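You operate a simulated robot arm through the tools that you are given. There is no shell and no other tool. Be economical: measure what you need, move in short steps, check, and stop when the job is done.

Carry out the task below with a simulated two-armed robot. There is one attempt and no reset: what you move stays moved.

## Task
Spin the wet hank with the purple clip in the dryer.
Fine: shut the lid, press start once, wait till the lamp goes out, lay it back on the steel rack; the lid ends open.

The check looks at the end state, three seconds after you hand in, the way a careful person would. Anything else that was tipped, shoved, dropped, spilled or broken makes it a failure. Lids that push on must go on centred and level and be pressed home; caps that screw on are set level and turned clockwise until they are tight.

## Robot
Two 7-joint arms with fingered hands on one trunk, on a base that drives. Base frame: it is fixed to the floor where the robot stands at the start and does not move with it; the origin is under the middle of the robot, x ahead of it, y to its left, z up; the surface under the hand at the start is at about z = 800. Readings come in mm, degrees, newtons and seconds.
The left shoulder is at the start at [61, 173, 1116], the right one opposite. With the tool pointing down near the work surface each hand reaches from about 380 to 800 mm from the robot's upright axis, wherever it stands, measured 20 degrees to its own side. Places, roughly: basket of the spin dryer [500, -300, 900]; black pot drain valve [300, 700, 900]; black pot heat knob [300, 900, 900]; black pot water button [300, 800, 900]; blue dose button [500, 1500, 900]; fixer dose button [500, 1300, 900]; hood fan switch [300, 600, 800]; spin dryer lid [700, -300, 1100]; spin dryer panel [400, -300, 800]; spin start button [400, -300, 900]; steel pot drain valve [300, 1000, 900]; steel pot heat knob [300, 1200, 900]; steel pot water button [300, 1100, 900]; tub drain valve [300, 100, 800]; tub tap lever [300, 300, 900]; yellow dose button [500, 1400, 900]. Payload 3.5 kg a hand.
Tool frame (each hand has its own): the origin (TCP) lies between the finger pads and is the grasp point; the fingertips stand 25 mm ahead of it; z points along the fingers, y is the line along which they close. Largest opening 88 mm; the body of the gripper starts 29 mm behind the TCP. The gripper is a hand of 3 fingers: y runs from the thumb to the fingers, the wrist lies at [-13, -97, -162] in the tool frame, and closing takes about 1.5 s.
Orientation is told as [roll, pitch, yaw] about the base's x, y, z axes, in that order, counted from this pose: with the fingers straight down and the wrist toward the robot, the tool's x, y and z point along [0, 1, 0], [1, 0, 0] and [0, 0, -1] of the base frame.

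## Interface
- The arms move only by the tool step_arm. It takes "left_moves", "right_moves" or both (then of equal length, played together; a hand with none holds still); each is a list of rows, each a list of 3 entries, a list of its own where there are three numbers: the closure, from 0 (fully open) to 1 (shut), then the shift along the tool's x, y, z in units of 40 mm (1.0 is 40 mm), then the turn, a rotation vector about the tool's x, y, z in units of 6 degrees (1.0 is 6 degrees). In form: [[hand, [dx, dy, dz], [ax, ay, az]], ...]. A call has 1 to 8 rows; each row shifts and turns the commanded pose from where the row before left it, along the tool's axes as they then stand. A call with a number of a shift or a turn outside -1 to 1 is refused whole. Rows are played at 5 a second. More than 50 mm and 8.6 degrees between two rows, or a gripper value outside its range, and nothing of the call is played. A pose out of reach is approached as far as the arm can. The call stops where the force on the tool passes 90 N (or 10 N more than at its start, if that is more) or the arm is blocked; 0.2 s more then pass. Each finger travels about 72 mm/s and halts on what it meets, pressing with about 22 N; the grip force reading is that of the motor and also rises with nothing between the fingers. The clock runs only during rows and for 0.2 s after the last one: add rows that do not move to give the fingers time. It gives the time, the measured TCP pose, the force on the tool (base axes), the opening and the grip force at its end, in the units of the frame above (readings bear some noise), with the torque about the TCP (base axes, N m) and any sound that the robot's microphone picked up, and new pictures: "pictures" is both (left out), scene, wrist or none (wrist: the cameras of the hands that moved).
- Cameras (640 x 400 px; columns grow to the right, rows downward): "scene" is now at [175.1, -13.9, 1356]; the picture's right is [-0.14, -0.99, 0.02], its down [-0.48, 0.05, -0.88] and it looks along [0.87, -0.14, -0.48] (base axes); focal length 214 px, centre (320, 200). "left" rides on the left gripper at [-58, -85, -99] in its tool frame; the picture's right is [-0.67, -0.35, 0.66], its down [0.68, -0.63, 0.37] and it looks along [0.29, 0.69, 0.66] (tool axes); focal length 261 px, centre (320, 200). "right" rides on the right gripper at [58, -85, -99] in its tool frame; the picture's right is [-0.67, 0.35, -0.66], its down [-0.69, -0.63, 0.36] and it looks along [-0.29, 0.69, 0.66] (tool axes); focal length 261 px, centre (320, 200). There is no depth. A picture from a camera that has moved, and an enlarged one, comes with that camera's place and axes in the base frame and with its lens.
- move_column(by): slides the trunk up (or, below 0, down) by that many mm; the arms and the scene camera ride with it, the base frame stays. It gives what a move gives, with no picture.
- steer(legs): drives the robot by 1 to 6 legs, each [ahead, left, turn to the left] in mm, mm and degrees, along the robot's own axes; the way and the turn of a leg run together, so that a leg with both is an arc; at most 1500 mm and 180 degrees a leg. The arms and the cameras ride along, it lands a little off, and it stops where it bumps. It gives what a move gives, and a new picture of the scene camera.
- hand_shape(shape, hand): the hand has 3 fingers and takes this shape, open, in about a second: jaw (thumb against the fingers, like two jaws); tri (thumb and two fingers); tip (a fingertip pinch); poke (one finger out to press); point (the index stretched); flat (the hand flat); cup (the hand cupped); fist (a fist). The gripper value then closes the fingers along that shape, each until it touches; the sizes above hold for jaw. It gives what a move gives, with no picture.
- aim_head(pan, tilt): turns the head with the scene camera to pan (to the left, within 86 degrees either way) and tilt (down, from -29 to 69), counted from straight ahead of the robot. It gives what a move gives, and a new picture of the scene camera.
- close_up(camera, box): a new picture of the part [left, top, right, bottom] of that camera's present view, enlarged. It takes no simulated time.
- finish_job(): hands the job in; it is judged then, once.

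Work in short steps. Places have to be worked out from the pictures, the camera data and where the tool is seen: move nearer, look again, correct. Check each grasp and each placing, and mend what went wrong. You have 120 turns and 260 pictures in all, those below and enlarged ones among them. Open the grippers and draw the arms clear of the work before you hand the job in, unless the task says otherwise; then end with one line.

The tools are called after ">>>" by a JSON object that holds its "op" and its "data". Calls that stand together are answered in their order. step_arm: Moves the arms, as the interface text tells. Its arguments: {"type":"object","properties":{"left_moves":{"type":"array","items":{"type":"array"}},"right_moves":{"type":"array","items":{"type":"array"}},"pictures":{"type":"string","enum":["both","scene","wrist","none"]}},"required":[]} The other tools are called the same way: move_column (by) slides the trunk up or down; hand_shape (shape, hand) gives the hand a shape; steer (legs) drives the base; aim_head (pan, tilt) turns the head that bears the scene camera; close_up (camera, box) takes an enlarged picture of a part of a camera's view; finish_job () hands the job in.

At the start:

```text
time_s: 0.0
left_tcp_pos: [458.2, 54.2, 1325.5]
left_tcp_rot: [0.0, 0.0, 0.0]
left_contact_force: [0.8, 0.6, 0.2]
left_ft_torque: [-0.03, -0.02, 0.0]
left_width: 87.8
left_gripper_force: 0.0
left_shape: jaw
right_tcp_pos: [377.9, -393.8, 1367.0]
right_tcp_rot: [0.0, -0.1, -0.1]
right_contact_force: [0.1, 0.1, -1.7]
right_ft_torque: [-0.02, 0.02, -0.02]
right_width: 87.8
right_gripper_force: 0.2
right_shape: jaw
trunk travel left (down, up): [-200.0, 255.0]
robot x, y, heading: [1.8, 1.3, 0.3]
head pan, tilt: [-8.2, 19.1]
```

scene: 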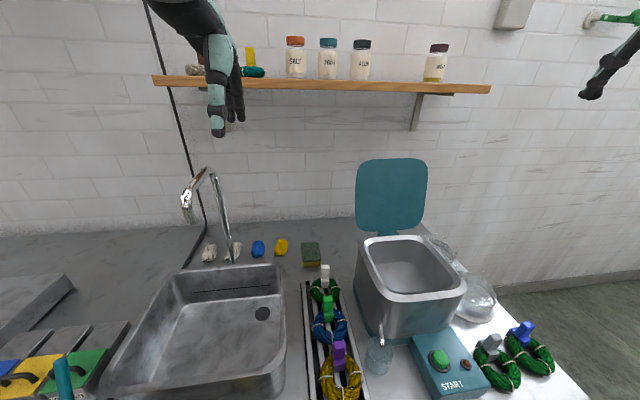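
right: 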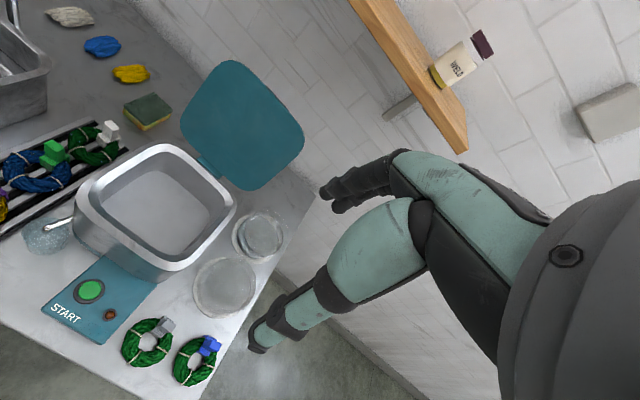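
left: 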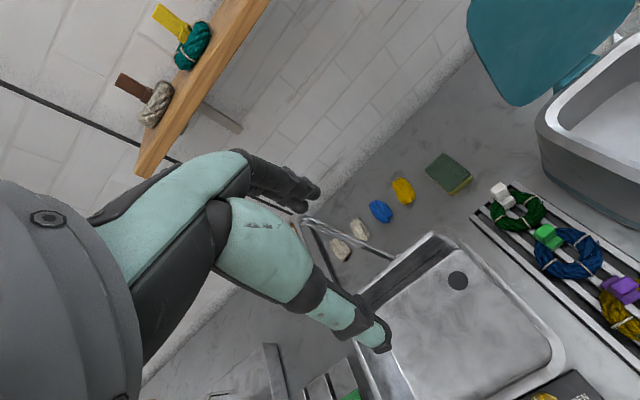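

The purple clip sits on the yellow hank at the near end of the rack, around [410,-104]. I'll tilt the head down for a better look.

>>> {"op": "aim_head", "data": {"pan": -25, "tilt": 50}}

```text
time_s: 1.0
left_tcp_pos: [458.3, 54.7, 1325.7]
left_tcp_rot: [0.0, 0.0, 0.1]
left_contact_force: [0.1, 0.2, 0.9]
left_ft_torque: [0.02, 0.0, -0.03]
left_width: 87.9
left_gripper_force: 0.0
left_shape: jaw
right_tcp_pos: [378.3, -394.3, 1368.6]
right_tcp_rot: [-0.1, -0.1, -0.1]
right_contact_force: [0.6, -0.4, -0.6]
right_ft_torque: [0.02, -0.01, -0.02]
right_width: 87.7
right_gripper_force: 0.1
right_shape: jaw
trunk travel left (down, up): [-200.0, 255.0]
robot x, y, heading: [1.3, 1.0, -0.4]
head pan, tilt: [-25.0, 50.0]
camera scene: at [145.0, -33.1, 1313.4], right [-0.42, -0.91, 0.07], down [-0.79, 0.32, -0.52], along [0.44, -0.27, -0.85], focal length 214 px, centre (320, 200)
```

scene: 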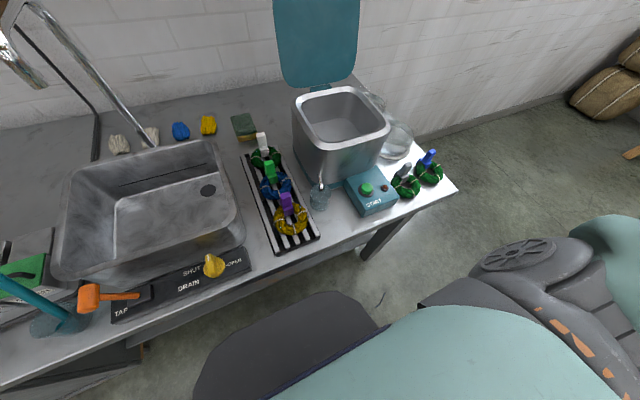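

>>> {"op": "close_up", "data": {"camera": "scene", "box": [230, 80, 470, 260]}}

```text
2.22 times, centred on (350, 170) of scene
camera zoom: at [145.0, -33.1, 1313.4], right [-0.42, -0.91, 0.07], down [-0.79, 0.32, -0.52], along [0.44, -0.27, -0.85], focal length 477 px, centre (253, 267)
```

zoom: 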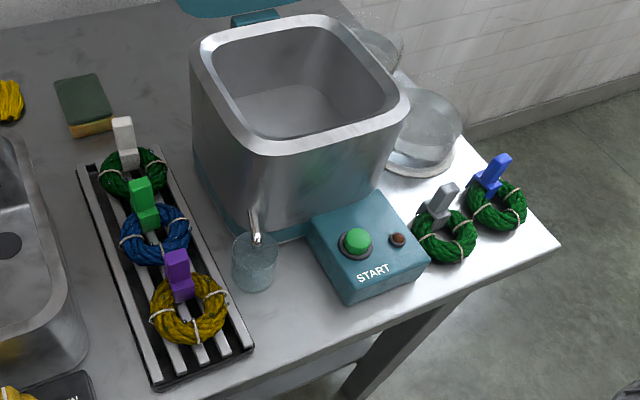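

Hank found near [373,-98], clip upright on its far side. I'll enlarge the hank and dryer for detail.

>>> {"op": "close_up", "data": {"camera": "scene", "box": [255, 170, 335, 250]}}

>>> {"op": "close_up", "data": {"camera": "right", "box": [0, 50, 320, 400]}}

```text
5.00 times, centred on (295, 210) of scene
camera zoom: at [145.0, -33.1, 1313.4], right [-0.42, -0.91, 0.07], down [-0.79, 0.32, -0.52], along [0.44, -0.27, -0.85], focal length 1072 px, centre (445, 150)
```

zoom: 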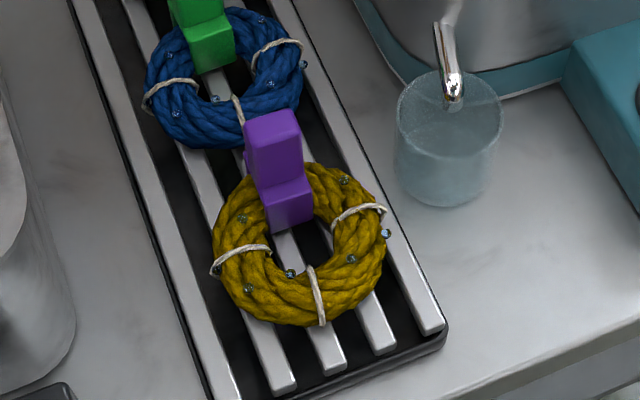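

```text
1.14 times, centred on (160, 225) of right
camera zoom: at [292.8, -336.0, 1466.7], right [0.35, -0.67, 0.66], down [-0.63, -0.69, -0.37], along [0.7, -0.29, -0.66], focal length 298 px, centre (503, 171)
```

zoom: 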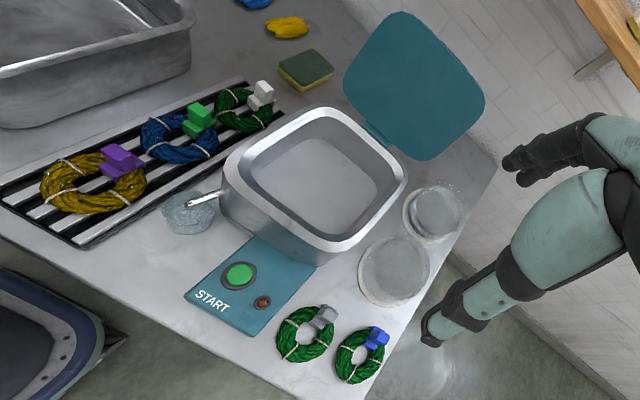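

Triangulated clip top is about [405,-98,900], with a thin tab (x) above a wider base at z≈868. I move the right hand over it, staying high.

>>> {"op": "step_arm", "data": {"right_moves": [[0, [0.92, 0.08, 0.75], [0, 0, 0]], [0, [0.92, 0.08, 0.75], [0, 0, 0]], [0, [0.92, 0.08, 0.75], [0, 0, 0]], [0, [0.92, 0.08, 0.75], [0, 0, 0]], [0, [0.92, 0.08, 0.75], [0, 0, 0]], [0, [0.92, 0.08, 0.75], [0, 0, 0]], [0, [0.92, 0.08, 0.75], [0, 0, 0]], [0, [0.92, 0.08, 0.75], [0, 0, 0]]]}}

```text
time_s: 2.8
left_tcp_pos: [460.4, 54.6, 1325.4]
left_tcp_rot: [0.0, 0.1, 0.0]
left_contact_force: [0.3, 0.2, 0.3]
left_ft_torque: [0.01, 0.01, 0.01]
left_width: 87.3
left_gripper_force: 0.0
left_shape: jaw
right_tcp_pos: [404.3, -111.3, 1136.2]
right_tcp_rot: [0.0, -0.1, -0.1]
right_contact_force: [-0.5, -0.3, 0.2]
right_ft_torque: [-0.04, 0.01, -0.02]
right_width: 87.5
right_gripper_force: 0.2
right_shape: jaw
right hand out of reach, approached as far as the arm can: row 8
trunk travel left (down, up): [-200.0, 255.0]
robot x, y, heading: [-0.1, -1.5, -0.1]
head pan, tilt: [-25.0, 50.0]
camera scene: at [147.2, -33.2, 1313.0], right [-0.42, -0.91, 0.07], down [-0.79, 0.32, -0.51], along [0.44, -0.27, -0.86], focal length 214 px, centre (320, 200)
camera right: at [319.4, -52.9, 1235.7], right [0.35, -0.67, 0.66], down [-0.63, -0.68, -0.37], along [0.69, -0.29, -0.66], focal length 261 px, centre (320, 200)
```

scene: 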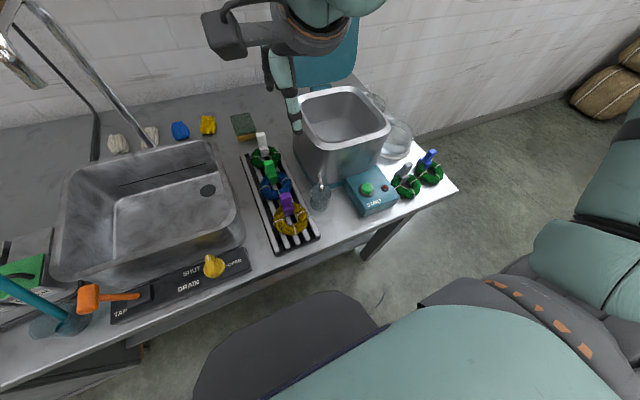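
right: 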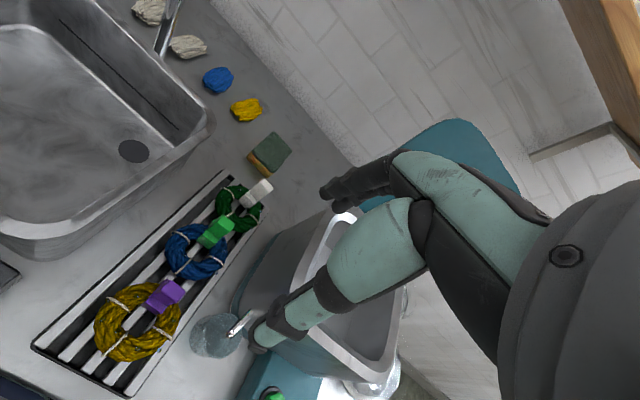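

The arm is folded too close here; I back the base off 110 mm to give the arm room.

>>> {"op": "steer", "data": {"legs": [[-110, 0, 0]]}}

```text
time_s: 4.0
left_tcp_pos: [349.2, 53.9, 1324.9]
left_tcp_rot: [-0.1, 0.0, 0.0]
left_contact_force: [0.1, 0.2, -0.7]
left_ft_torque: [-0.03, 0.02, 0.01]
left_width: 87.6
left_gripper_force: 0.2
left_shape: jaw
right_tcp_pos: [291.5, -112.0, 1136.8]
right_tcp_rot: [0.0, 0.1, -0.1]
right_contact_force: [-0.2, -0.1, 0.0]
right_ft_torque: [0.0, -0.01, 0.02]
right_width: 87.7
right_gripper_force: 0.1
right_shape: jaw
trunk travel left (down, up): [-200.0, 255.0]
robot x, y, heading: [-113.3, 0.9, -0.4]
head pan, tilt: [-25.0, 50.0]
camera scene: at [34.7, -33.3, 1313.1], right [-0.42, -0.91, 0.07], down [-0.79, 0.33, -0.51], along [0.44, -0.27, -0.85], focal length 214 px, centre (320, 200)
```

scene: 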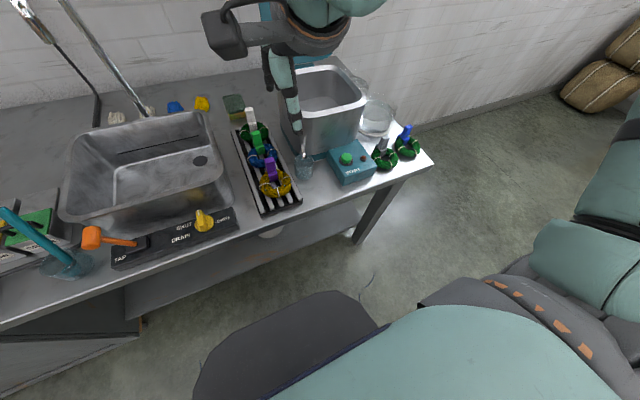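

Now forward 112 mm, 13 mm left and down to z≈960, above the clip.

>>> {"op": "step_arm", "data": {"right_moves": [[0, [0.11, 0.94, 0.5], [0, 0, 0]], [0, [0.11, 0.94, 0.5], [0, 0, 0]], [0, [0.11, 0.92, 0.5], [0, 0, 0]], [0, [0, 0, 0.9], [0, 0, 0]], [0, [0, 0, 0.9], [0, 0, 0]], [0, [0, 0, 0.9], [0, 0, 0]], [0, [0, 0, 0], [0, 0, 0]]]}}

```text
time_s: 5.6
left_tcp_pos: [346.8, 54.0, 1325.7]
left_tcp_rot: [-0.2, 0.0, -0.2]
left_contact_force: [0.0, -0.5, -0.2]
left_ft_torque: [-0.05, -0.01, -0.03]
left_width: 87.6
left_gripper_force: 0.0
left_shape: jaw
right_tcp_pos: [373.7, -149.7, 1034.8]
right_tcp_rot: [0.0, -0.1, -0.1]
right_contact_force: [0.0, -0.4, 0.1]
right_ft_torque: [-0.01, 0.02, 0.0]
right_width: 87.7
right_gripper_force: 0.1
right_shape: jaw
right hand out of reach, approached as far as the arm can: row 1, 2, 3, 5, 6
trunk travel left (down, up): [-200.0, 255.0]
robot x, y, heading: [-111.7, -3.9, -0.3]
head pan, tilt: [-25.0, 50.0]
camera scene: at [33.2, -32.9, 1313.5], right [-0.42, -0.91, 0.07], down [-0.79, 0.33, -0.51], along [0.44, -0.27, -0.85], focal length 214 px, centre (320, 200)
camera right: at [289.9, -91.7, 1133.8], right [0.35, -0.67, 0.66], down [-0.63, -0.68, -0.37], along [0.7, -0.29, -0.66], focal length 261 px, centre (320, 200)
```

scene: 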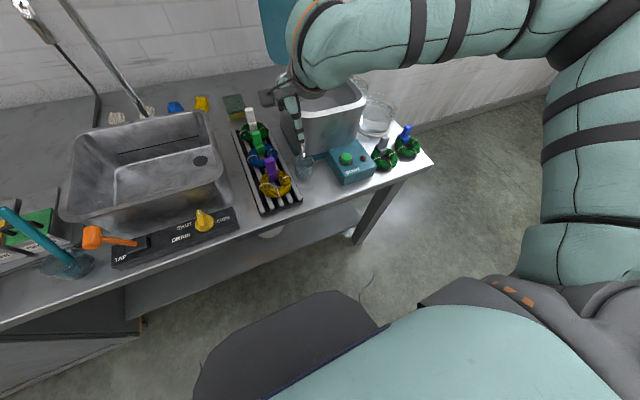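
right: 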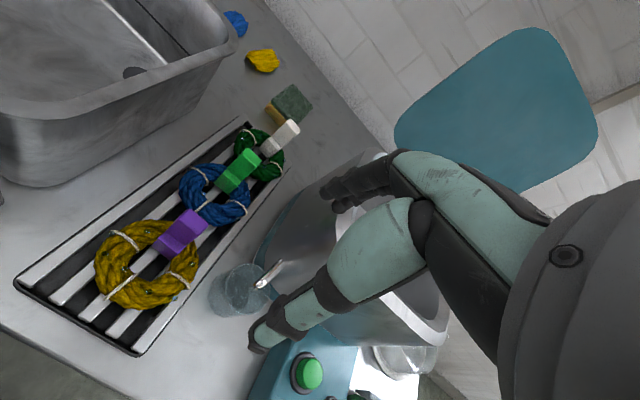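

The right hand reaches this poorly across its midline. Strafing the base left 110 mm will put the hank at about 20° to the right side.

>>> {"op": "steer", "data": {"legs": [[0, 110, 0]]}}

>>> {"op": "step_arm", "data": {"right_moves": [[0, [0, 0.5, 0], [0, 0, 0]], [0, [0, 0, 0], [0, 0, 0]]]}}

```text
time_s: 6.8
left_tcp_pos: [347.5, 160.7, 1325.1]
left_tcp_rot: [0.0, 0.0, 0.0]
left_contact_force: [-0.7, 0.6, -0.2]
left_ft_torque: [0.01, 0.01, -0.01]
left_width: 87.5
left_gripper_force: 0.2
left_shape: jaw
right_tcp_pos: [374.7, -42.1, 1035.3]
right_tcp_rot: [0.0, -0.1, -0.1]
right_contact_force: [0.4, -0.9, -0.1]
right_ft_torque: [-0.02, 0.0, 0.02]
right_width: 87.9
right_gripper_force: 0.1
right_shape: jaw
trunk travel left (down, up): [-200.0, 255.0]
robot x, y, heading: [-106.3, 108.1, 0.2]
head pan, tilt: [-25.0, 50.0]
camera scene: at [33.9, 74.7, 1313.4], right [-0.42, -0.91, 0.07], down [-0.79, 0.33, -0.51], along [0.44, -0.27, -0.85], focal length 214 px, centre (320, 200)
```

scene: 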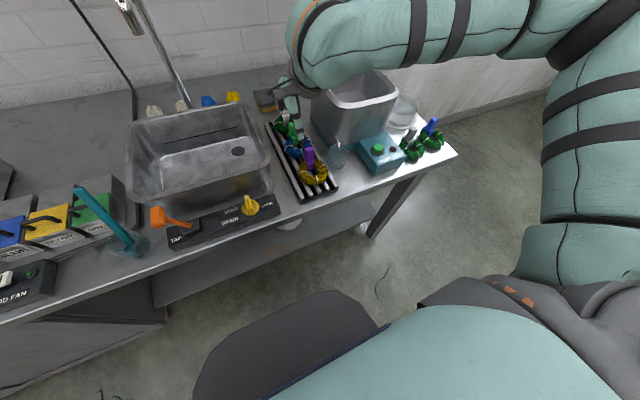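

```text
time_s: 7.3
left_tcp_pos: [346.4, 162.3, 1326.1]
left_tcp_rot: [0.0, 0.0, -0.2]
left_contact_force: [-0.2, 0.5, 0.0]
left_ft_torque: [-0.02, 0.02, 0.03]
left_width: 87.6
left_gripper_force: 0.1
left_shape: jaw
right_tcp_pos: [375.4, -41.6, 1035.0]
right_tcp_rot: [0.0, -0.1, -0.1]
right_contact_force: [0.5, -0.1, -0.3]
right_ft_torque: [-0.01, -0.01, 0.0]
right_width: 87.7
right_gripper_force: 0.1
right_shape: jaw
right hand out of reach, approached as far as the arm can: row 1
trunk travel left (down, up): [-200.0, 255.0]
robot x, y, heading: [-109.3, 109.8, -0.2]
head pan, tilt: [-25.0, 50.0]
camera scene: at [33.9, 75.6, 1313.4], right [-0.42, -0.91, 0.07], down [-0.79, 0.33, -0.51], along [0.44, -0.27, -0.85], focal length 214 px, centre (320, 200)
camera right: at [290.6, 16.7, 1133.9], right [0.35, -0.67, 0.66], down [-0.63, -0.68, -0.37], along [0.69, -0.29, -0.66], focal length 261 px, centre (320, 200)
```

scene: 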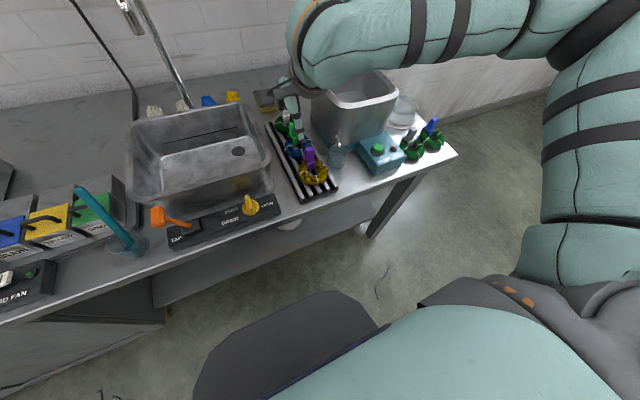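
right: 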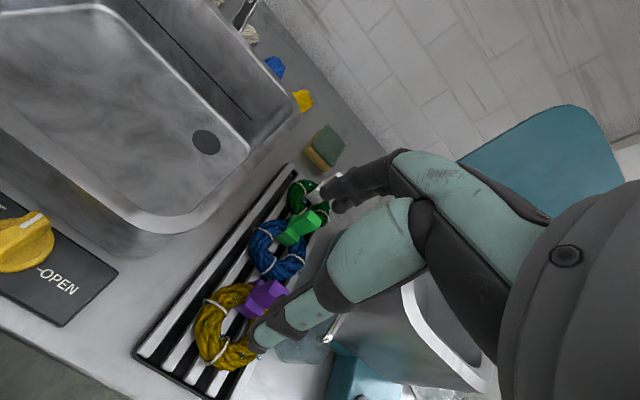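

Now I move the hand 56 mm to the right (base -y) and forward, back into comfortable reach.

>>> {"op": "step_arm", "data": {"right_moves": [[0, [-0.7, 0, 0], [0, 0, 0]], [0, [-0.7, 0.2, 0], [0, 0, 0]], [0, [0, 0.3, 0], [0, 0, 0]], [0, [0, 0, 0], [0, 0, 0]]]}}

```text
time_s: 8.3
left_tcp_pos: [347.6, 161.4, 1325.6]
left_tcp_rot: [-0.1, 0.0, -0.1]
left_contact_force: [0.2, -0.5, -0.3]
left_ft_torque: [0.0, 0.03, -0.02]
left_width: 87.4
left_gripper_force: 0.0
left_shape: jaw
right_tcp_pos: [393.3, -97.6, 1034.2]
right_tcp_rot: [0.0, -0.1, -0.1]
right_contact_force: [0.2, -0.6, -0.2]
right_ft_torque: [0.0, -0.03, -0.04]
right_width: 88.0
right_gripper_force: 0.0
right_shape: jaw
trunk travel left (down, up): [-200.0, 255.0]
robot x, y, heading: [-104.9, 109.6, -0.0]
head pan, tilt: [-25.0, 50.0]
camera scene: at [33.5, 74.9, 1313.4], right [-0.42, -0.91, 0.07], down [-0.79, 0.33, -0.51], along [0.44, -0.27, -0.85], focal length 214 px, centre (320, 200)
camera right: at [309.3, -39.4, 1133.9], right [0.35, -0.67, 0.66], down [-0.63, -0.68, -0.37], along [0.7, -0.29, -0.66], focal length 261 px, centre (320, 200)
```

scene: 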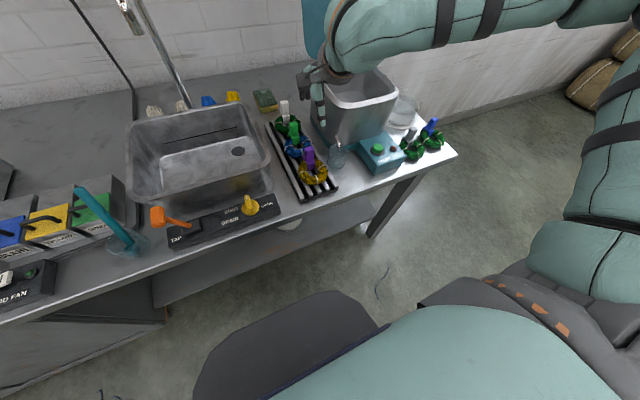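
right: 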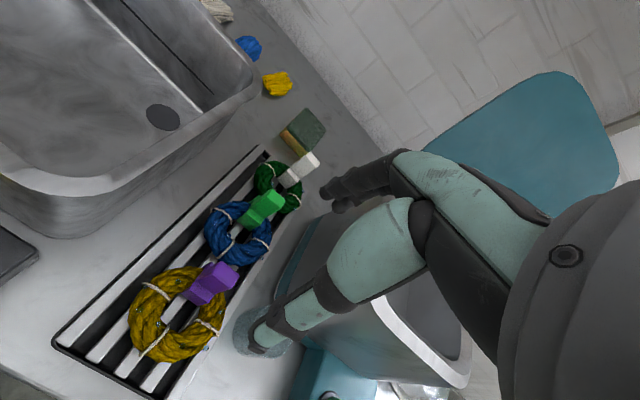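

In reach now, at [393,-98,1034]. I zoom on the clip to refine its position.

>>> {"op": "close_up", "data": {"camera": "right", "box": [120, 220, 300, 370]}}

>>> {"op": "close_up", "data": {"camera": "scene", "box": [270, 80, 350, 200]}}

```text
2.67 times, centred on (210, 295) of right
camera zoom: at [309.3, -39.4, 1133.9], right [0.35, -0.67, 0.66], down [-0.63, -0.68, -0.37], along [0.7, -0.29, -0.66], focal length 695 px, centre (613, -53)
```

zoom: 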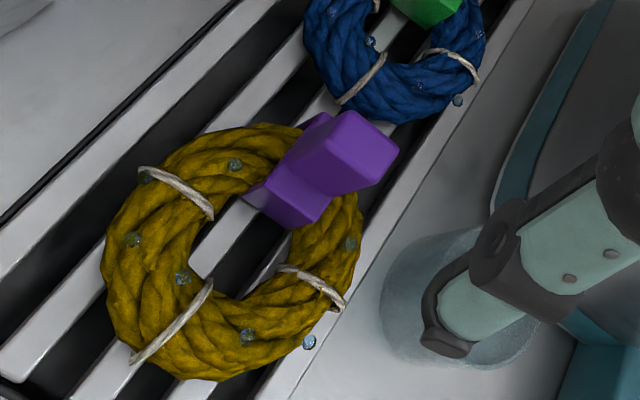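

```text
3.33 times, centred on (310, 140) of scene
camera zoom: at [33.5, 74.9, 1313.4], right [-0.42, -0.91, 0.07], down [-0.79, 0.33, -0.51], along [0.44, -0.27, -0.85], focal length 715 px, centre (353, 400)
```

zoom: 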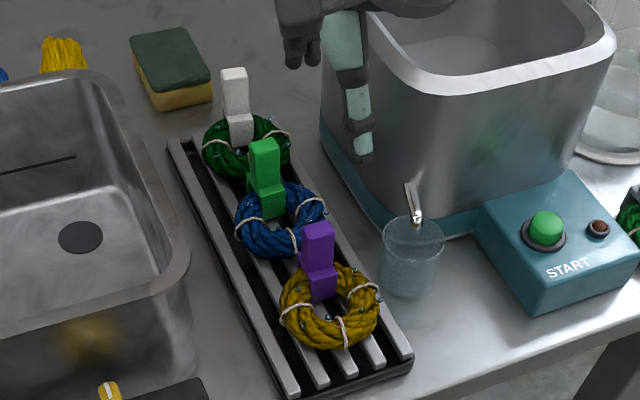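

Clip top confirmed at about [401,-97,900]. I descend to TCP z≈898 with the fingers open and look.

>>> {"op": "step_arm", "data": {"right_moves": [[0, [0, 0.19, 0.7], [0, 0, 0]], [0, [0, 0, 0.9], [0, 0, 0]], [0, [0, 0, 0.9], [0, 0, 0]], [0, [0, 0, 0.9], [0, 0, 0]], [0, [0, 0, 0], [0, 0, 0]], [0, [0, 0, 0], [0, 0, 0]]], "pictures": "both"}}

>>> {"op": "close_up", "data": {"camera": "scene", "box": [270, 80, 350, 200]}}

```text
time_s: 9.8
left_tcp_pos: [347.1, 162.7, 1326.1]
left_tcp_rot: [-0.1, 0.0, 0.0]
left_contact_force: [0.4, 0.0, 1.0]
left_ft_torque: [-0.02, -0.01, -0.01]
left_width: 87.4
left_gripper_force: 0.1
left_shape: jaw
right_tcp_pos: [391.6, -107.8, 908.6]
right_tcp_rot: [0.0, -0.2, -0.1]
right_contact_force: [0.1, -0.2, -0.6]
right_ft_torque: [0.04, 0.01, 0.0]
right_width: 88.1
right_gripper_force: 0.2
right_shape: jaw
right hand out of reach, approached as far as the arm can: row 4
trunk travel left (down, up): [-200.0, 255.0]
robot x, y, heading: [-110.6, 108.0, -0.2]
head pan, tilt: [-25.0, 50.0]
camera scene: at [34.0, 75.3, 1313.4], right [-0.42, -0.91, 0.07], down [-0.79, 0.33, -0.51], along [0.44, -0.27, -0.85], focal length 214 px, centre (320, 200)
camera right: at [307.6, -49.5, 1007.4], right [0.35, -0.67, 0.66], down [-0.63, -0.68, -0.37], along [0.69, -0.29, -0.66], focal length 261 px, centre (320, 200)
```

scene: 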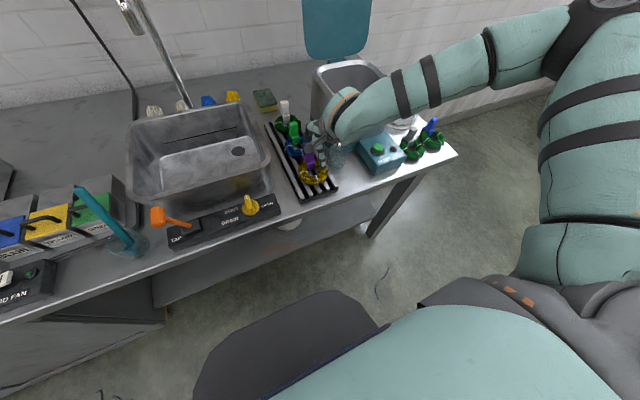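
right: 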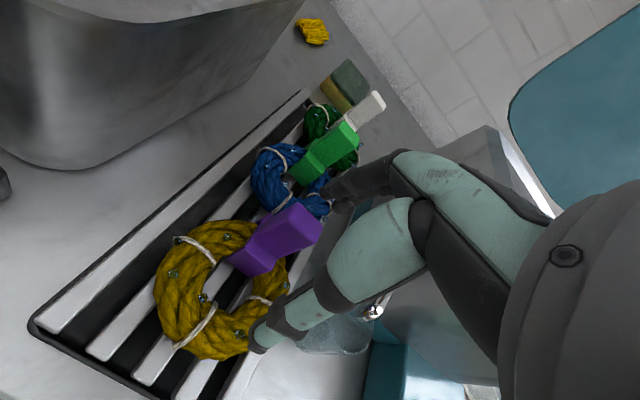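

```text
3.33 times, centred on (310, 140) of scene
camera zoom: at [34.0, 75.3, 1313.4], right [-0.42, -0.91, 0.07], down [-0.79, 0.33, -0.51], along [0.44, -0.27, -0.85], focal length 715 px, centre (353, 400)
```

zoom: 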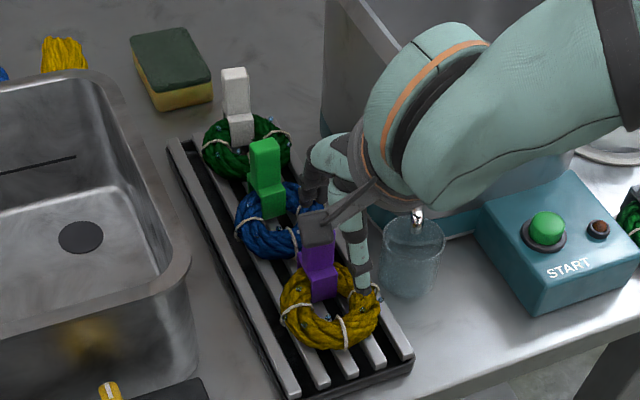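

The low pose limits the arm; lowering the trunk should help. I raise the hand first, then lower the trunk 100 mm.

>>> {"op": "step_arm", "data": {"right_moves": [[0, [0.2, 0.2, -0.9], [0, 0, 0]], [0, [0, 0, -0.9], [0, 0, 0]], [0, [0, 0, -0.9], [0, 0, 0]], [0, [0, 0, -0.9], [0, 0, 0]], [0, [0, 0, 0], [0, 0, 0]]], "pictures": "none"}}

>>> {"op": "move_column", "data": {"by": -100}}

>>> {"op": "step_arm", "data": {"right_moves": [[0, [0, 0, 0.1], [0, 0, 0]], [0, [0, 0, 0], [0, 0, 0]]], "pictures": "both"}}

```text
time_s: 10.9
left_tcp_pos: [346.5, 161.4, 1324.6]
left_tcp_rot: [0.0, -0.1, -0.1]
left_contact_force: [-0.3, 0.1, -0.5]
left_ft_torque: [-0.06, -0.01, 0.01]
left_width: 87.6
left_gripper_force: 0.0
left_shape: jaw
right_tcp_pos: [402.0, -101.3, 1054.0]
right_tcp_rot: [0.0, -0.1, -0.1]
right_contact_force: [-0.2, 0.3, -0.3]
right_ft_torque: [0.0, 0.01, -0.03]
right_width: 87.8
right_gripper_force: 0.1
right_shape: jaw
trunk travel left (down, up): [-200.0, 255.0]
robot x, y, heading: [-112.6, 109.3, -0.0]
head pan, tilt: [-25.0, 50.0]
```

```text
time_s: 12.3
left_tcp_pos: [346.2, 161.9, 1226.5]
left_tcp_rot: [0.0, -0.1, -0.1]
left_contact_force: [0.0, 0.5, -0.2]
left_ft_torque: [0.01, -0.04, -0.02]
left_width: 87.5
left_gripper_force: 0.0
left_shape: jaw
right_tcp_pos: [400.8, -100.1, 953.1]
right_tcp_rot: [0.0, -0.2, -0.2]
right_contact_force: [-0.2, 0.1, 0.0]
right_ft_torque: [0.04, 0.03, 0.0]
right_width: 87.9
right_gripper_force: 0.0
right_shape: jaw
trunk travel left (down, up): [-100.0, 355.0]
robot x, y, heading: [-110.1, 108.6, -0.1]
head pan, tilt: [-25.0, 50.0]
```

```text
time_s: 12.9
left_tcp_pos: [346.7, 161.9, 1225.0]
left_tcp_rot: [0.1, 0.1, -0.1]
left_contact_force: [-0.2, 0.0, -0.2]
left_ft_torque: [-0.03, -0.01, -0.02]
left_width: 87.5
left_gripper_force: 0.0
left_shape: jaw
right_tcp_pos: [400.8, -100.9, 950.1]
right_tcp_rot: [0.1, -0.1, -0.1]
right_contact_force: [0.5, 0.4, 0.7]
right_ft_torque: [0.01, 0.0, -0.01]
right_width: 87.7
right_gripper_force: 0.2
right_shape: jaw
trunk travel left (down, up): [-100.0, 355.0]
robot x, y, heading: [-112.5, 109.4, -0.1]
head pan, tilt: [-25.0, 50.0]
camera scene: at [107.7, 75.2, 1179.1], right [-0.4, -0.91, 0.14], down [-0.86, 0.33, -0.38], along [0.3, -0.27, -0.91], focal length 214 px, centre (320, 200)
camera right: at [316.3, -43.4, 1048.4], right [0.35, -0.67, 0.66], down [-0.63, -0.68, -0.37], along [0.7, -0.29, -0.66], focal length 261 px, centre (320, 200)
```

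scene: 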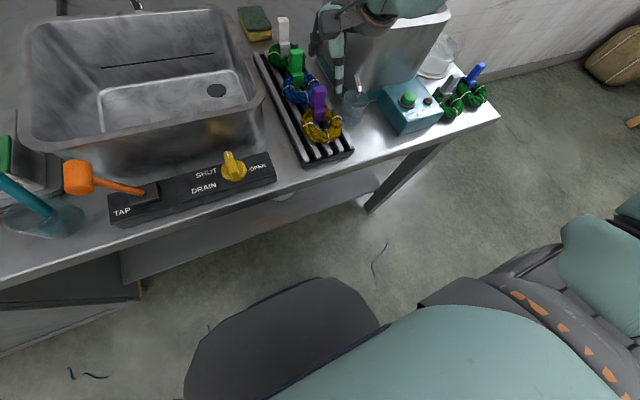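
right: 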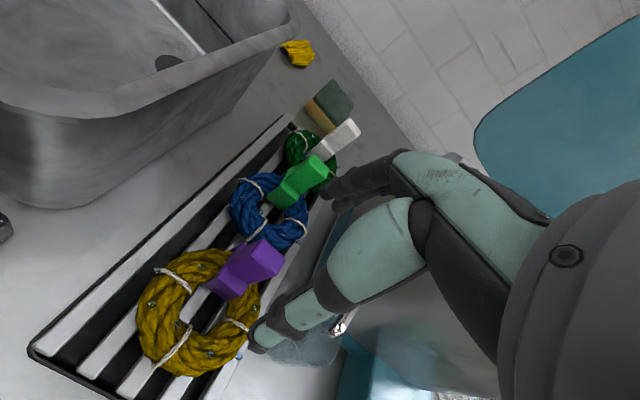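

Reach is better. I zoom on the clip again for its exact location relative to the TCP.

>>> {"op": "close_up", "data": {"camera": "right", "box": [190, 200, 350, 300]}}

```text
4.00 times, centred on (270, 250) of right
camera zoom: at [316.3, -43.4, 1048.4], right [0.35, -0.67, 0.66], down [-0.63, -0.68, -0.37], along [0.7, -0.29, -0.66], focal length 1043 px, centre (520, 0)
```

zoom: 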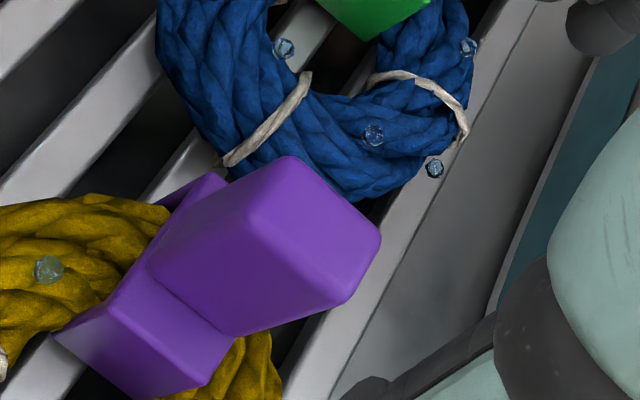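

Clip top centre [400,-96]. I lower to z≈894, then close.

>>> {"op": "step_arm", "data": {"right_moves": [[0, [0.09, 0, 0.7], [0, 0, 0]], [0, [0, 0, 0.7], [0, 0, 0]], [0, [0, 0, 0], [0, 0, 0]], [0, [0, 0, 0], [0, 0, 0]]], "pictures": "wrist"}}

>>> {"op": "close_up", "data": {"camera": "scene", "box": [260, 40, 400, 160]}}

```text
time_s: 13.9
left_tcp_pos: [347.1, 162.1, 1226.4]
left_tcp_rot: [0.1, 0.0, -0.1]
left_contact_force: [-0.3, -1.1, -0.4]
left_ft_torque: [0.01, 0.01, 0.02]
left_width: 87.6
left_gripper_force: 0.0
left_shape: jaw
right_tcp_pos: [401.2, -97.7, 893.0]
right_tcp_rot: [0.1, -0.1, -0.1]
right_contact_force: [0.2, 0.3, -0.2]
right_ft_torque: [0.03, 0.0, 0.03]
right_width: 87.9
right_gripper_force: 0.1
right_shape: jaw
trunk travel left (down, up): [-100.0, 355.0]
robot x, y, heading: [-108.1, 109.2, -0.2]
head pan, tilt: [-25.0, 50.0]
camera right: at [316.8, -39.4, 992.9], right [0.35, -0.67, 0.66], down [-0.63, -0.68, -0.37], along [0.69, -0.29, -0.66], focal length 261 px, centre (320, 200)
```

right: 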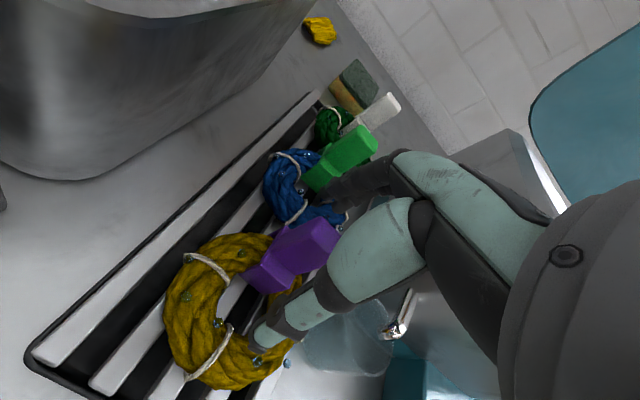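

```text
3.33 times, centred on (330, 100) of scene
camera zoom: at [108.3, 75.1, 1178.9], right [-0.4, -0.91, 0.14], down [-0.86, 0.33, -0.38], along [0.3, -0.27, -0.91], focal length 715 px, centre (287, 533)
```

zoom: 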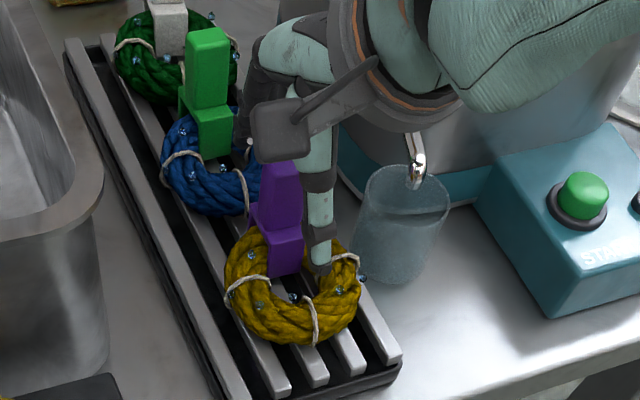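

The thumb tip sits on the near side at about [355,-103], fingers beyond; the clip is between. Closing.

>>> {"op": "step_arm", "data": {"right_moves": [[0.5, [0, 0, 0], [0, 0, 0]], [0.7, [0, 0, 0], [0, 0, 0]], [1, [0, 0, 0], [0, 0, 0]], [1, [0, 0, 0], [0, 0, 0]], [1, [0, 0, 0], [0, 0, 0]], [1, [0, 0, 0], [0, 0, 0]], [1, [0, 0, 0], [0, 0, 0]], [1, [0, 0, 0], [0, 0, 0]]], "pictures": "wrist"}}

>>> {"op": "close_up", "data": {"camera": "scene", "box": [260, 40, 400, 160]}}

```text
time_s: 15.7
left_tcp_pos: [347.8, 161.9, 1225.1]
left_tcp_rot: [0.0, 0.1, -0.1]
left_contact_force: [0.4, -0.7, -1.2]
left_ft_torque: [0.01, 0.0, -0.02]
left_width: 87.6
left_gripper_force: 0.0
left_shape: jaw
right_tcp_pos: [401.6, -97.0, 893.1]
right_tcp_rot: [-0.1, -0.1, -0.1]
right_contact_force: [0.3, -0.8, -0.2]
right_ft_torque: [-0.02, -0.01, 0.02]
right_width: 11.1
right_gripper_force: 21.6
right_shape: jaw
trunk travel left (down, up): [-100.0, 355.0]
robot x, y, heading: [-110.3, 107.1, -0.1]
head pan, tilt: [-25.0, 50.0]
camera right: at [316.8, -39.4, 993.0], right [0.35, -0.67, 0.66], down [-0.63, -0.68, -0.37], along [0.69, -0.29, -0.66], focal length 261 px, centre (320, 200)
```

right: 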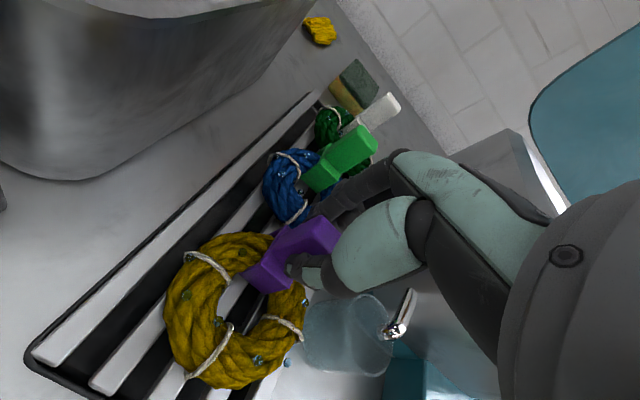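

```text
3.33 times, centred on (330, 100) of scene
camera zoom: at [108.2, 75.1, 1178.9], right [-0.4, -0.91, 0.14], down [-0.86, 0.33, -0.38], along [0.3, -0.27, -0.91], focal length 715 px, centre (287, 533)
```

zoom: 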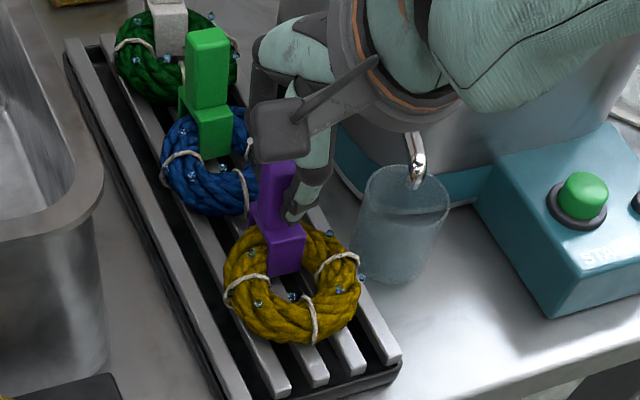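

Width stopped at 11 mm with 21.6 N, the tab thickness. I lift a little and check.

>>> {"op": "step_arm", "data": {"right_moves": [[1, [0, 0, -0.4], [0, 0, 0]], [1, [0, 0, -0.5], [0, 0, 0]], [1, [0, 0, -0.6], [0, 0, 0]], [1, [0, 0, 0], [0, 0, 0]]], "pictures": "wrist"}}

>>> {"op": "close_up", "data": {"camera": "scene", "box": [260, 40, 400, 160]}}

```text
time_s: 16.7
left_tcp_pos: [348.2, 162.3, 1226.5]
left_tcp_rot: [0.1, 0.0, -0.1]
left_contact_force: [0.8, 0.2, -0.8]
left_ft_torque: [0.01, -0.03, 0.02]
left_width: 87.4
left_gripper_force: 0.0
left_shape: jaw
right_tcp_pos: [401.8, -97.9, 953.9]
right_tcp_rot: [0.0, -0.2, -0.1]
right_contact_force: [-1.0, 0.5, -1.5]
right_ft_torque: [0.01, 0.0, 0.03]
right_width: 11.1
right_gripper_force: 21.7
right_shape: jaw
trunk travel left (down, up): [-100.0, 355.0]
robot x, y, heading: [-111.2, 109.8, 0.3]
head pan, tilt: [-25.0, 50.0]
camera right: at [316.5, -39.8, 1052.1], right [0.35, -0.67, 0.66], down [-0.63, -0.68, -0.37], along [0.69, -0.29, -0.66], focal length 261 px, centre (320, 200)
```

right: 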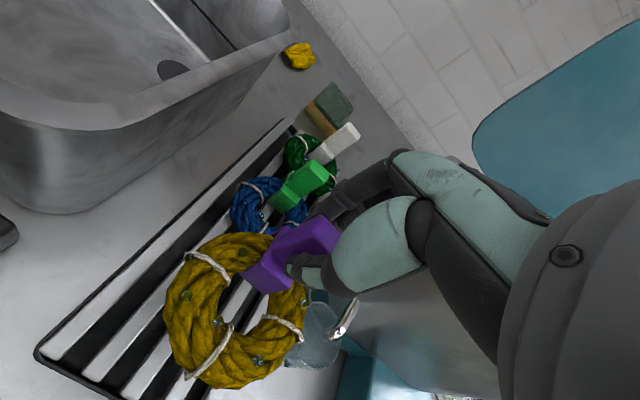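

```text
3.33 times, centred on (330, 100) of scene
camera zoom: at [108.5, 75.0, 1178.8], right [-0.4, -0.91, 0.14], down [-0.86, 0.33, -0.38], along [0.3, -0.27, -0.91], focal length 715 px, centre (287, 533)
```

zoom: 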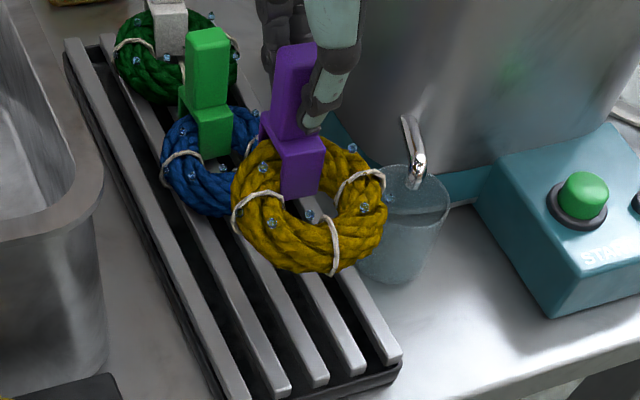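

The hank is held. Raise to z≈1110 to clear the dryer rim.

>>> {"op": "step_arm", "data": {"right_moves": [[1, [0, 0, -0.8], [0, 0, 0]], [1, [0, 0, -0.8], [0, 0, 0]], [1, [0, 0, -0.8], [0, 0, 0]], [1, [0, 0, -0.8], [0, 0, 0]], [1, [0, 0, -0.8], [0, 0, 0]], [1, [0, 0, 0], [0, 0, 0]]], "pictures": "none"}}

>>> {"op": "aim_head", "data": {"pan": -35, "tilt": 25}}

```text
time_s: 18.1
left_tcp_pos: [347.0, 161.6, 1225.5]
left_tcp_rot: [0.0, 0.0, -0.1]
left_contact_force: [0.0, 0.5, 0.8]
left_ft_torque: [0.01, 0.0, 0.01]
left_width: 87.7
left_gripper_force: 0.0
left_shape: jaw
right_tcp_pos: [401.1, -98.2, 1113.9]
right_tcp_rot: [0.0, -0.1, -0.2]
right_contact_force: [0.5, 0.1, -0.3]
right_ft_torque: [0.0, 0.01, 0.01]
right_width: 11.1
right_gripper_force: 21.8
right_shape: jaw
trunk travel left (down, up): [-100.0, 355.0]
robot x, y, heading: [-115.1, 104.1, -0.2]
head pan, tilt: [-25.0, 50.0]
```

```text
time_s: 19.0
left_tcp_pos: [347.6, 162.4, 1226.4]
left_tcp_rot: [0.0, 0.0, -0.1]
left_contact_force: [0.4, -0.1, 1.2]
left_ft_torque: [0.04, -0.04, -0.02]
left_width: 87.5
left_gripper_force: 0.0
left_shape: jaw
right_tcp_pos: [400.1, -98.4, 1114.5]
right_tcp_rot: [0.0, -0.1, -0.1]
right_contact_force: [-0.1, -0.1, -0.1]
right_ft_torque: [0.0, -0.03, 0.0]
right_width: 10.8
right_gripper_force: 21.3
right_shape: jaw
trunk travel left (down, up): [-100.0, 355.0]
robot x, y, heading: [-111.3, 108.5, -0.0]
head pan, tilt: [-35.0, 25.0]
camera scene: at [125.6, 54.8, 1212.5], right [-0.54, -0.82, 0.19], down [-0.62, 0.24, -0.74], along [0.56, -0.52, -0.64], focal length 214 px, centre (320, 200)
```

scene: 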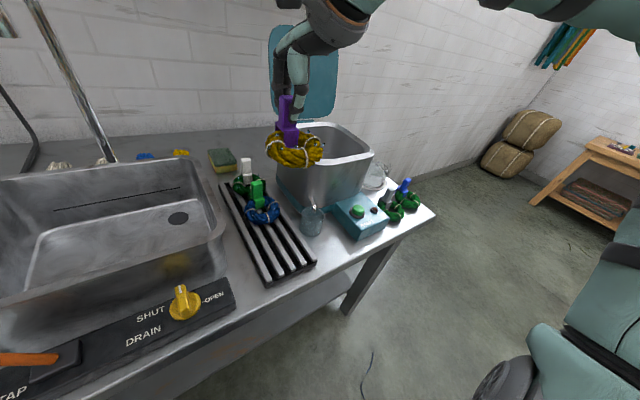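

Dryer rim is about z≈951, spanning x≈460–650, y≈-196…-400 (centre ≈[553,-298]). I drive right and forward so the right hand can reach the basket.

>>> {"op": "steer", "data": {"legs": [[0, -140, 0], [80, 0, 0]]}}

```text
time_s: 20.9
left_tcp_pos: [429.5, 22.3, 1226.3]
left_tcp_rot: [-0.1, 0.0, -0.1]
left_contact_force: [-0.6, -0.3, -0.3]
left_ft_torque: [0.0, 0.01, 0.02]
left_width: 87.7
left_gripper_force: 0.0
left_shape: jaw
right_tcp_pos: [480.6, -238.7, 1113.8]
right_tcp_rot: [0.0, -0.1, -0.2]
right_contact_force: [-0.1, 0.7, -1.2]
right_ft_torque: [0.01, -0.03, 0.01]
right_width: 11.0
right_gripper_force: 22.0
right_shape: jaw
trunk travel left (down, up): [-100.0, 355.0]
robot x, y, heading: [-30.2, -31.8, -0.2]
head pan, tilt: [-35.0, 25.0]
camera scene: at [206.5, -85.3, 1212.7], right [-0.55, -0.82, 0.19], down [-0.62, 0.24, -0.75], along [0.56, -0.52, -0.64], focal length 214 px, centre (320, 200)
```

scene: 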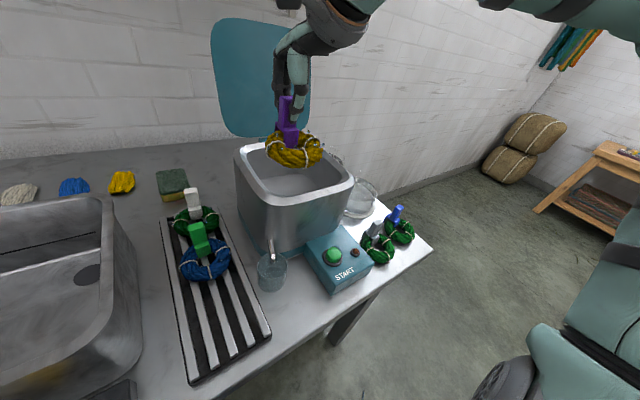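

Move to above the basket centre, [563,-298].

>>> {"op": "step_arm", "data": {"right_moves": [[1, [-0.5, 0.7, 0], [0, 0, 0]], [1, [-0.5, 0.7, 0], [0, 0, 0]], [1, [-0.5, 0.7, 0], [0, 0, 0]], [1, [0, 0, 0], [0, 0, 0]], [1, [0, 0, 0], [0, 0, 0]]]}}

```text
time_s: 22.1
left_tcp_pos: [428.9, 21.9, 1226.4]
left_tcp_rot: [0.0, 0.0, -0.1]
left_contact_force: [0.3, -0.1, 0.1]
left_ft_torque: [0.0, -0.02, -0.01]
left_width: 87.7
left_gripper_force: 0.1
left_shape: jaw
right_tcp_pos: [566.5, -298.4, 1115.8]
right_tcp_rot: [0.0, -0.1, -0.2]
right_contact_force: [0.2, -0.7, -0.5]
right_ft_torque: [0.02, -0.01, 0.03]
right_width: 10.9
right_gripper_force: 21.9
right_shape: jaw
trunk travel left (down, up): [-100.0, 355.0]
robot x, y, heading: [-28.1, -30.4, -0.2]
head pan, tilt: [-35.0, 25.0]
camera scene: at [206.6, -84.9, 1212.5], right [-0.55, -0.82, 0.19], down [-0.62, 0.24, -0.75], along [0.56, -0.52, -0.64], focal length 214 px, centre (320, 200)
camera right: at [480.8, -239.8, 1213.8], right [0.35, -0.67, 0.66], down [-0.63, -0.68, -0.37], along [0.69, -0.29, -0.66], focal length 261 px, centre (320, 200)
```

scene: 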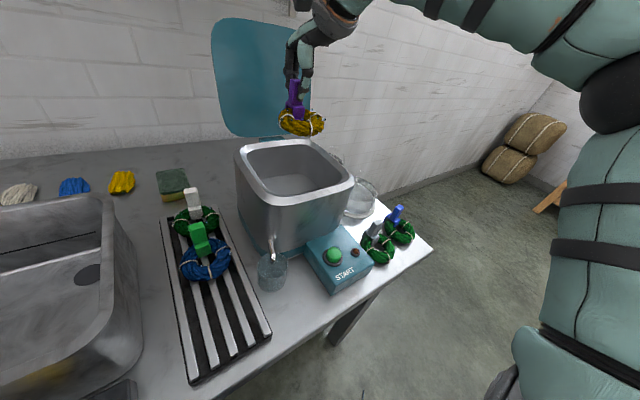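
right: 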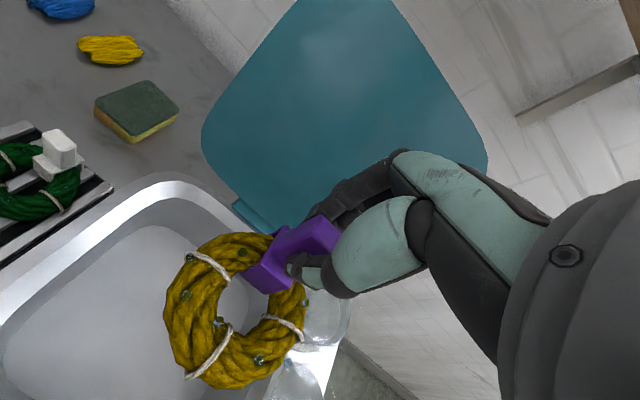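

Rim outer spans x 460–658, y -205…-412, so centre ≈[559,-308]. Zoom into the basket to judge its floor.

>>> {"op": "close_up", "data": {"camera": "scene", "box": [220, 70, 400, 270]}}

```text
2.00 times, centred on (310, 170) of scene
camera zoom: at [206.6, -84.9, 1212.5], right [-0.55, -0.82, 0.19], down [-0.62, 0.24, -0.75], along [0.56, -0.52, -0.64], focal length 429 px, centre (340, 260)
```

zoom: 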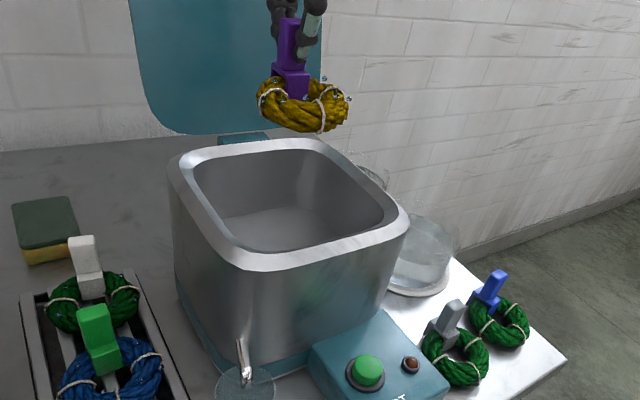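

Floor seems near z≈870–885. I centre and lower to z≈985 first.

>>> {"op": "step_arm", "data": {"right_moves": [[1, [-0.2, 0.2, 0.6], [0, 0, 0]], [1, [0, 0, 0.8], [0, 0, 0]], [1, [0, 0, 0.8], [0, 0, 0]], [1, [0, 0, 0.8], [0, 0, 0]], [1, [0, 0, 0.2], [0, 0, 0]], [1, [0, 0, 0], [0, 0, 0]]]}}

>>> {"op": "close_up", "data": {"camera": "scene", "box": [220, 70, 400, 270]}}

```text
time_s: 23.6
left_tcp_pos: [426.5, 22.4, 1227.0]
left_tcp_rot: [0.0, -0.1, -0.1]
left_contact_force: [0.3, -0.5, -0.8]
left_ft_torque: [0.0, -0.01, 0.01]
left_width: 87.5
left_gripper_force: 0.0
left_shape: jaw
right_tcp_pos: [571.5, -306.9, 987.2]
right_tcp_rot: [0.0, -0.2, -0.3]
right_contact_force: [0.1, -0.3, 0.4]
right_ft_torque: [0.02, -0.01, -0.03]
right_width: 11.1
right_gripper_force: 21.9
right_shape: jaw
trunk travel left (down, up): [-100.0, 355.0]
robot x, y, heading: [-28.6, -29.0, -0.3]
head pan, tilt: [-35.0, 25.0]
camera scene: at [206.3, -84.9, 1212.6], right [-0.55, -0.82, 0.19], down [-0.62, 0.24, -0.75], along [0.56, -0.52, -0.64], focal length 214 px, centre (320, 200)
camera right: at [488.4, -248.1, 1085.7], right [0.35, -0.67, 0.66], down [-0.63, -0.68, -0.37], along [0.69, -0.29, -0.66], focal length 261 px, centre (320, 200)
```

scene: 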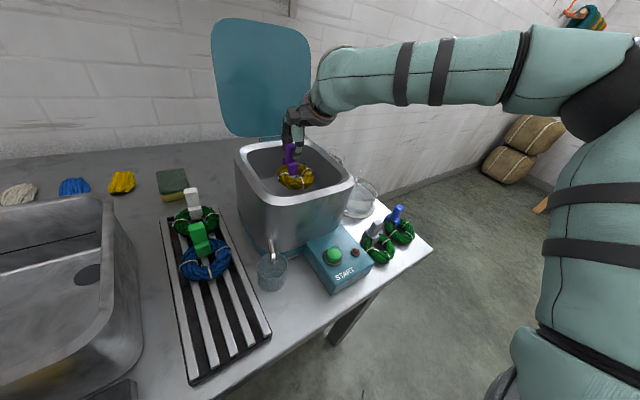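
right: 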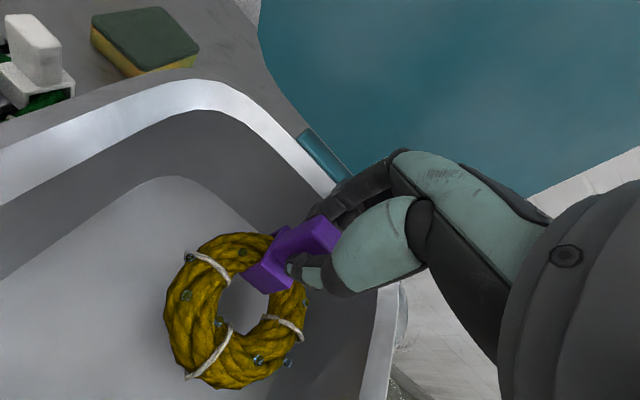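

```text
2.00 times, centred on (310, 170) of scene
camera zoom: at [206.3, -84.9, 1212.6], right [-0.55, -0.82, 0.19], down [-0.62, 0.24, -0.75], along [0.56, -0.52, -0.64], focal length 429 px, centre (340, 260)
```

zoom: 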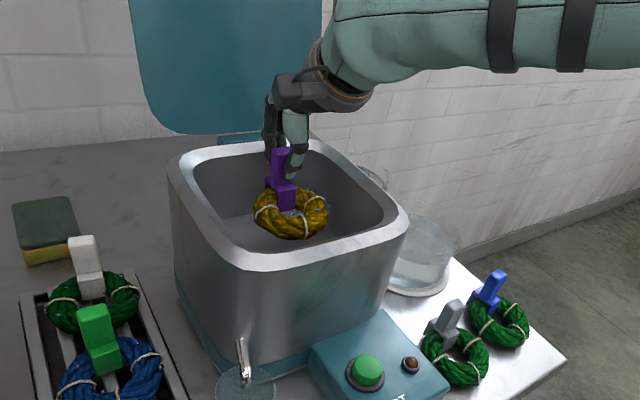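

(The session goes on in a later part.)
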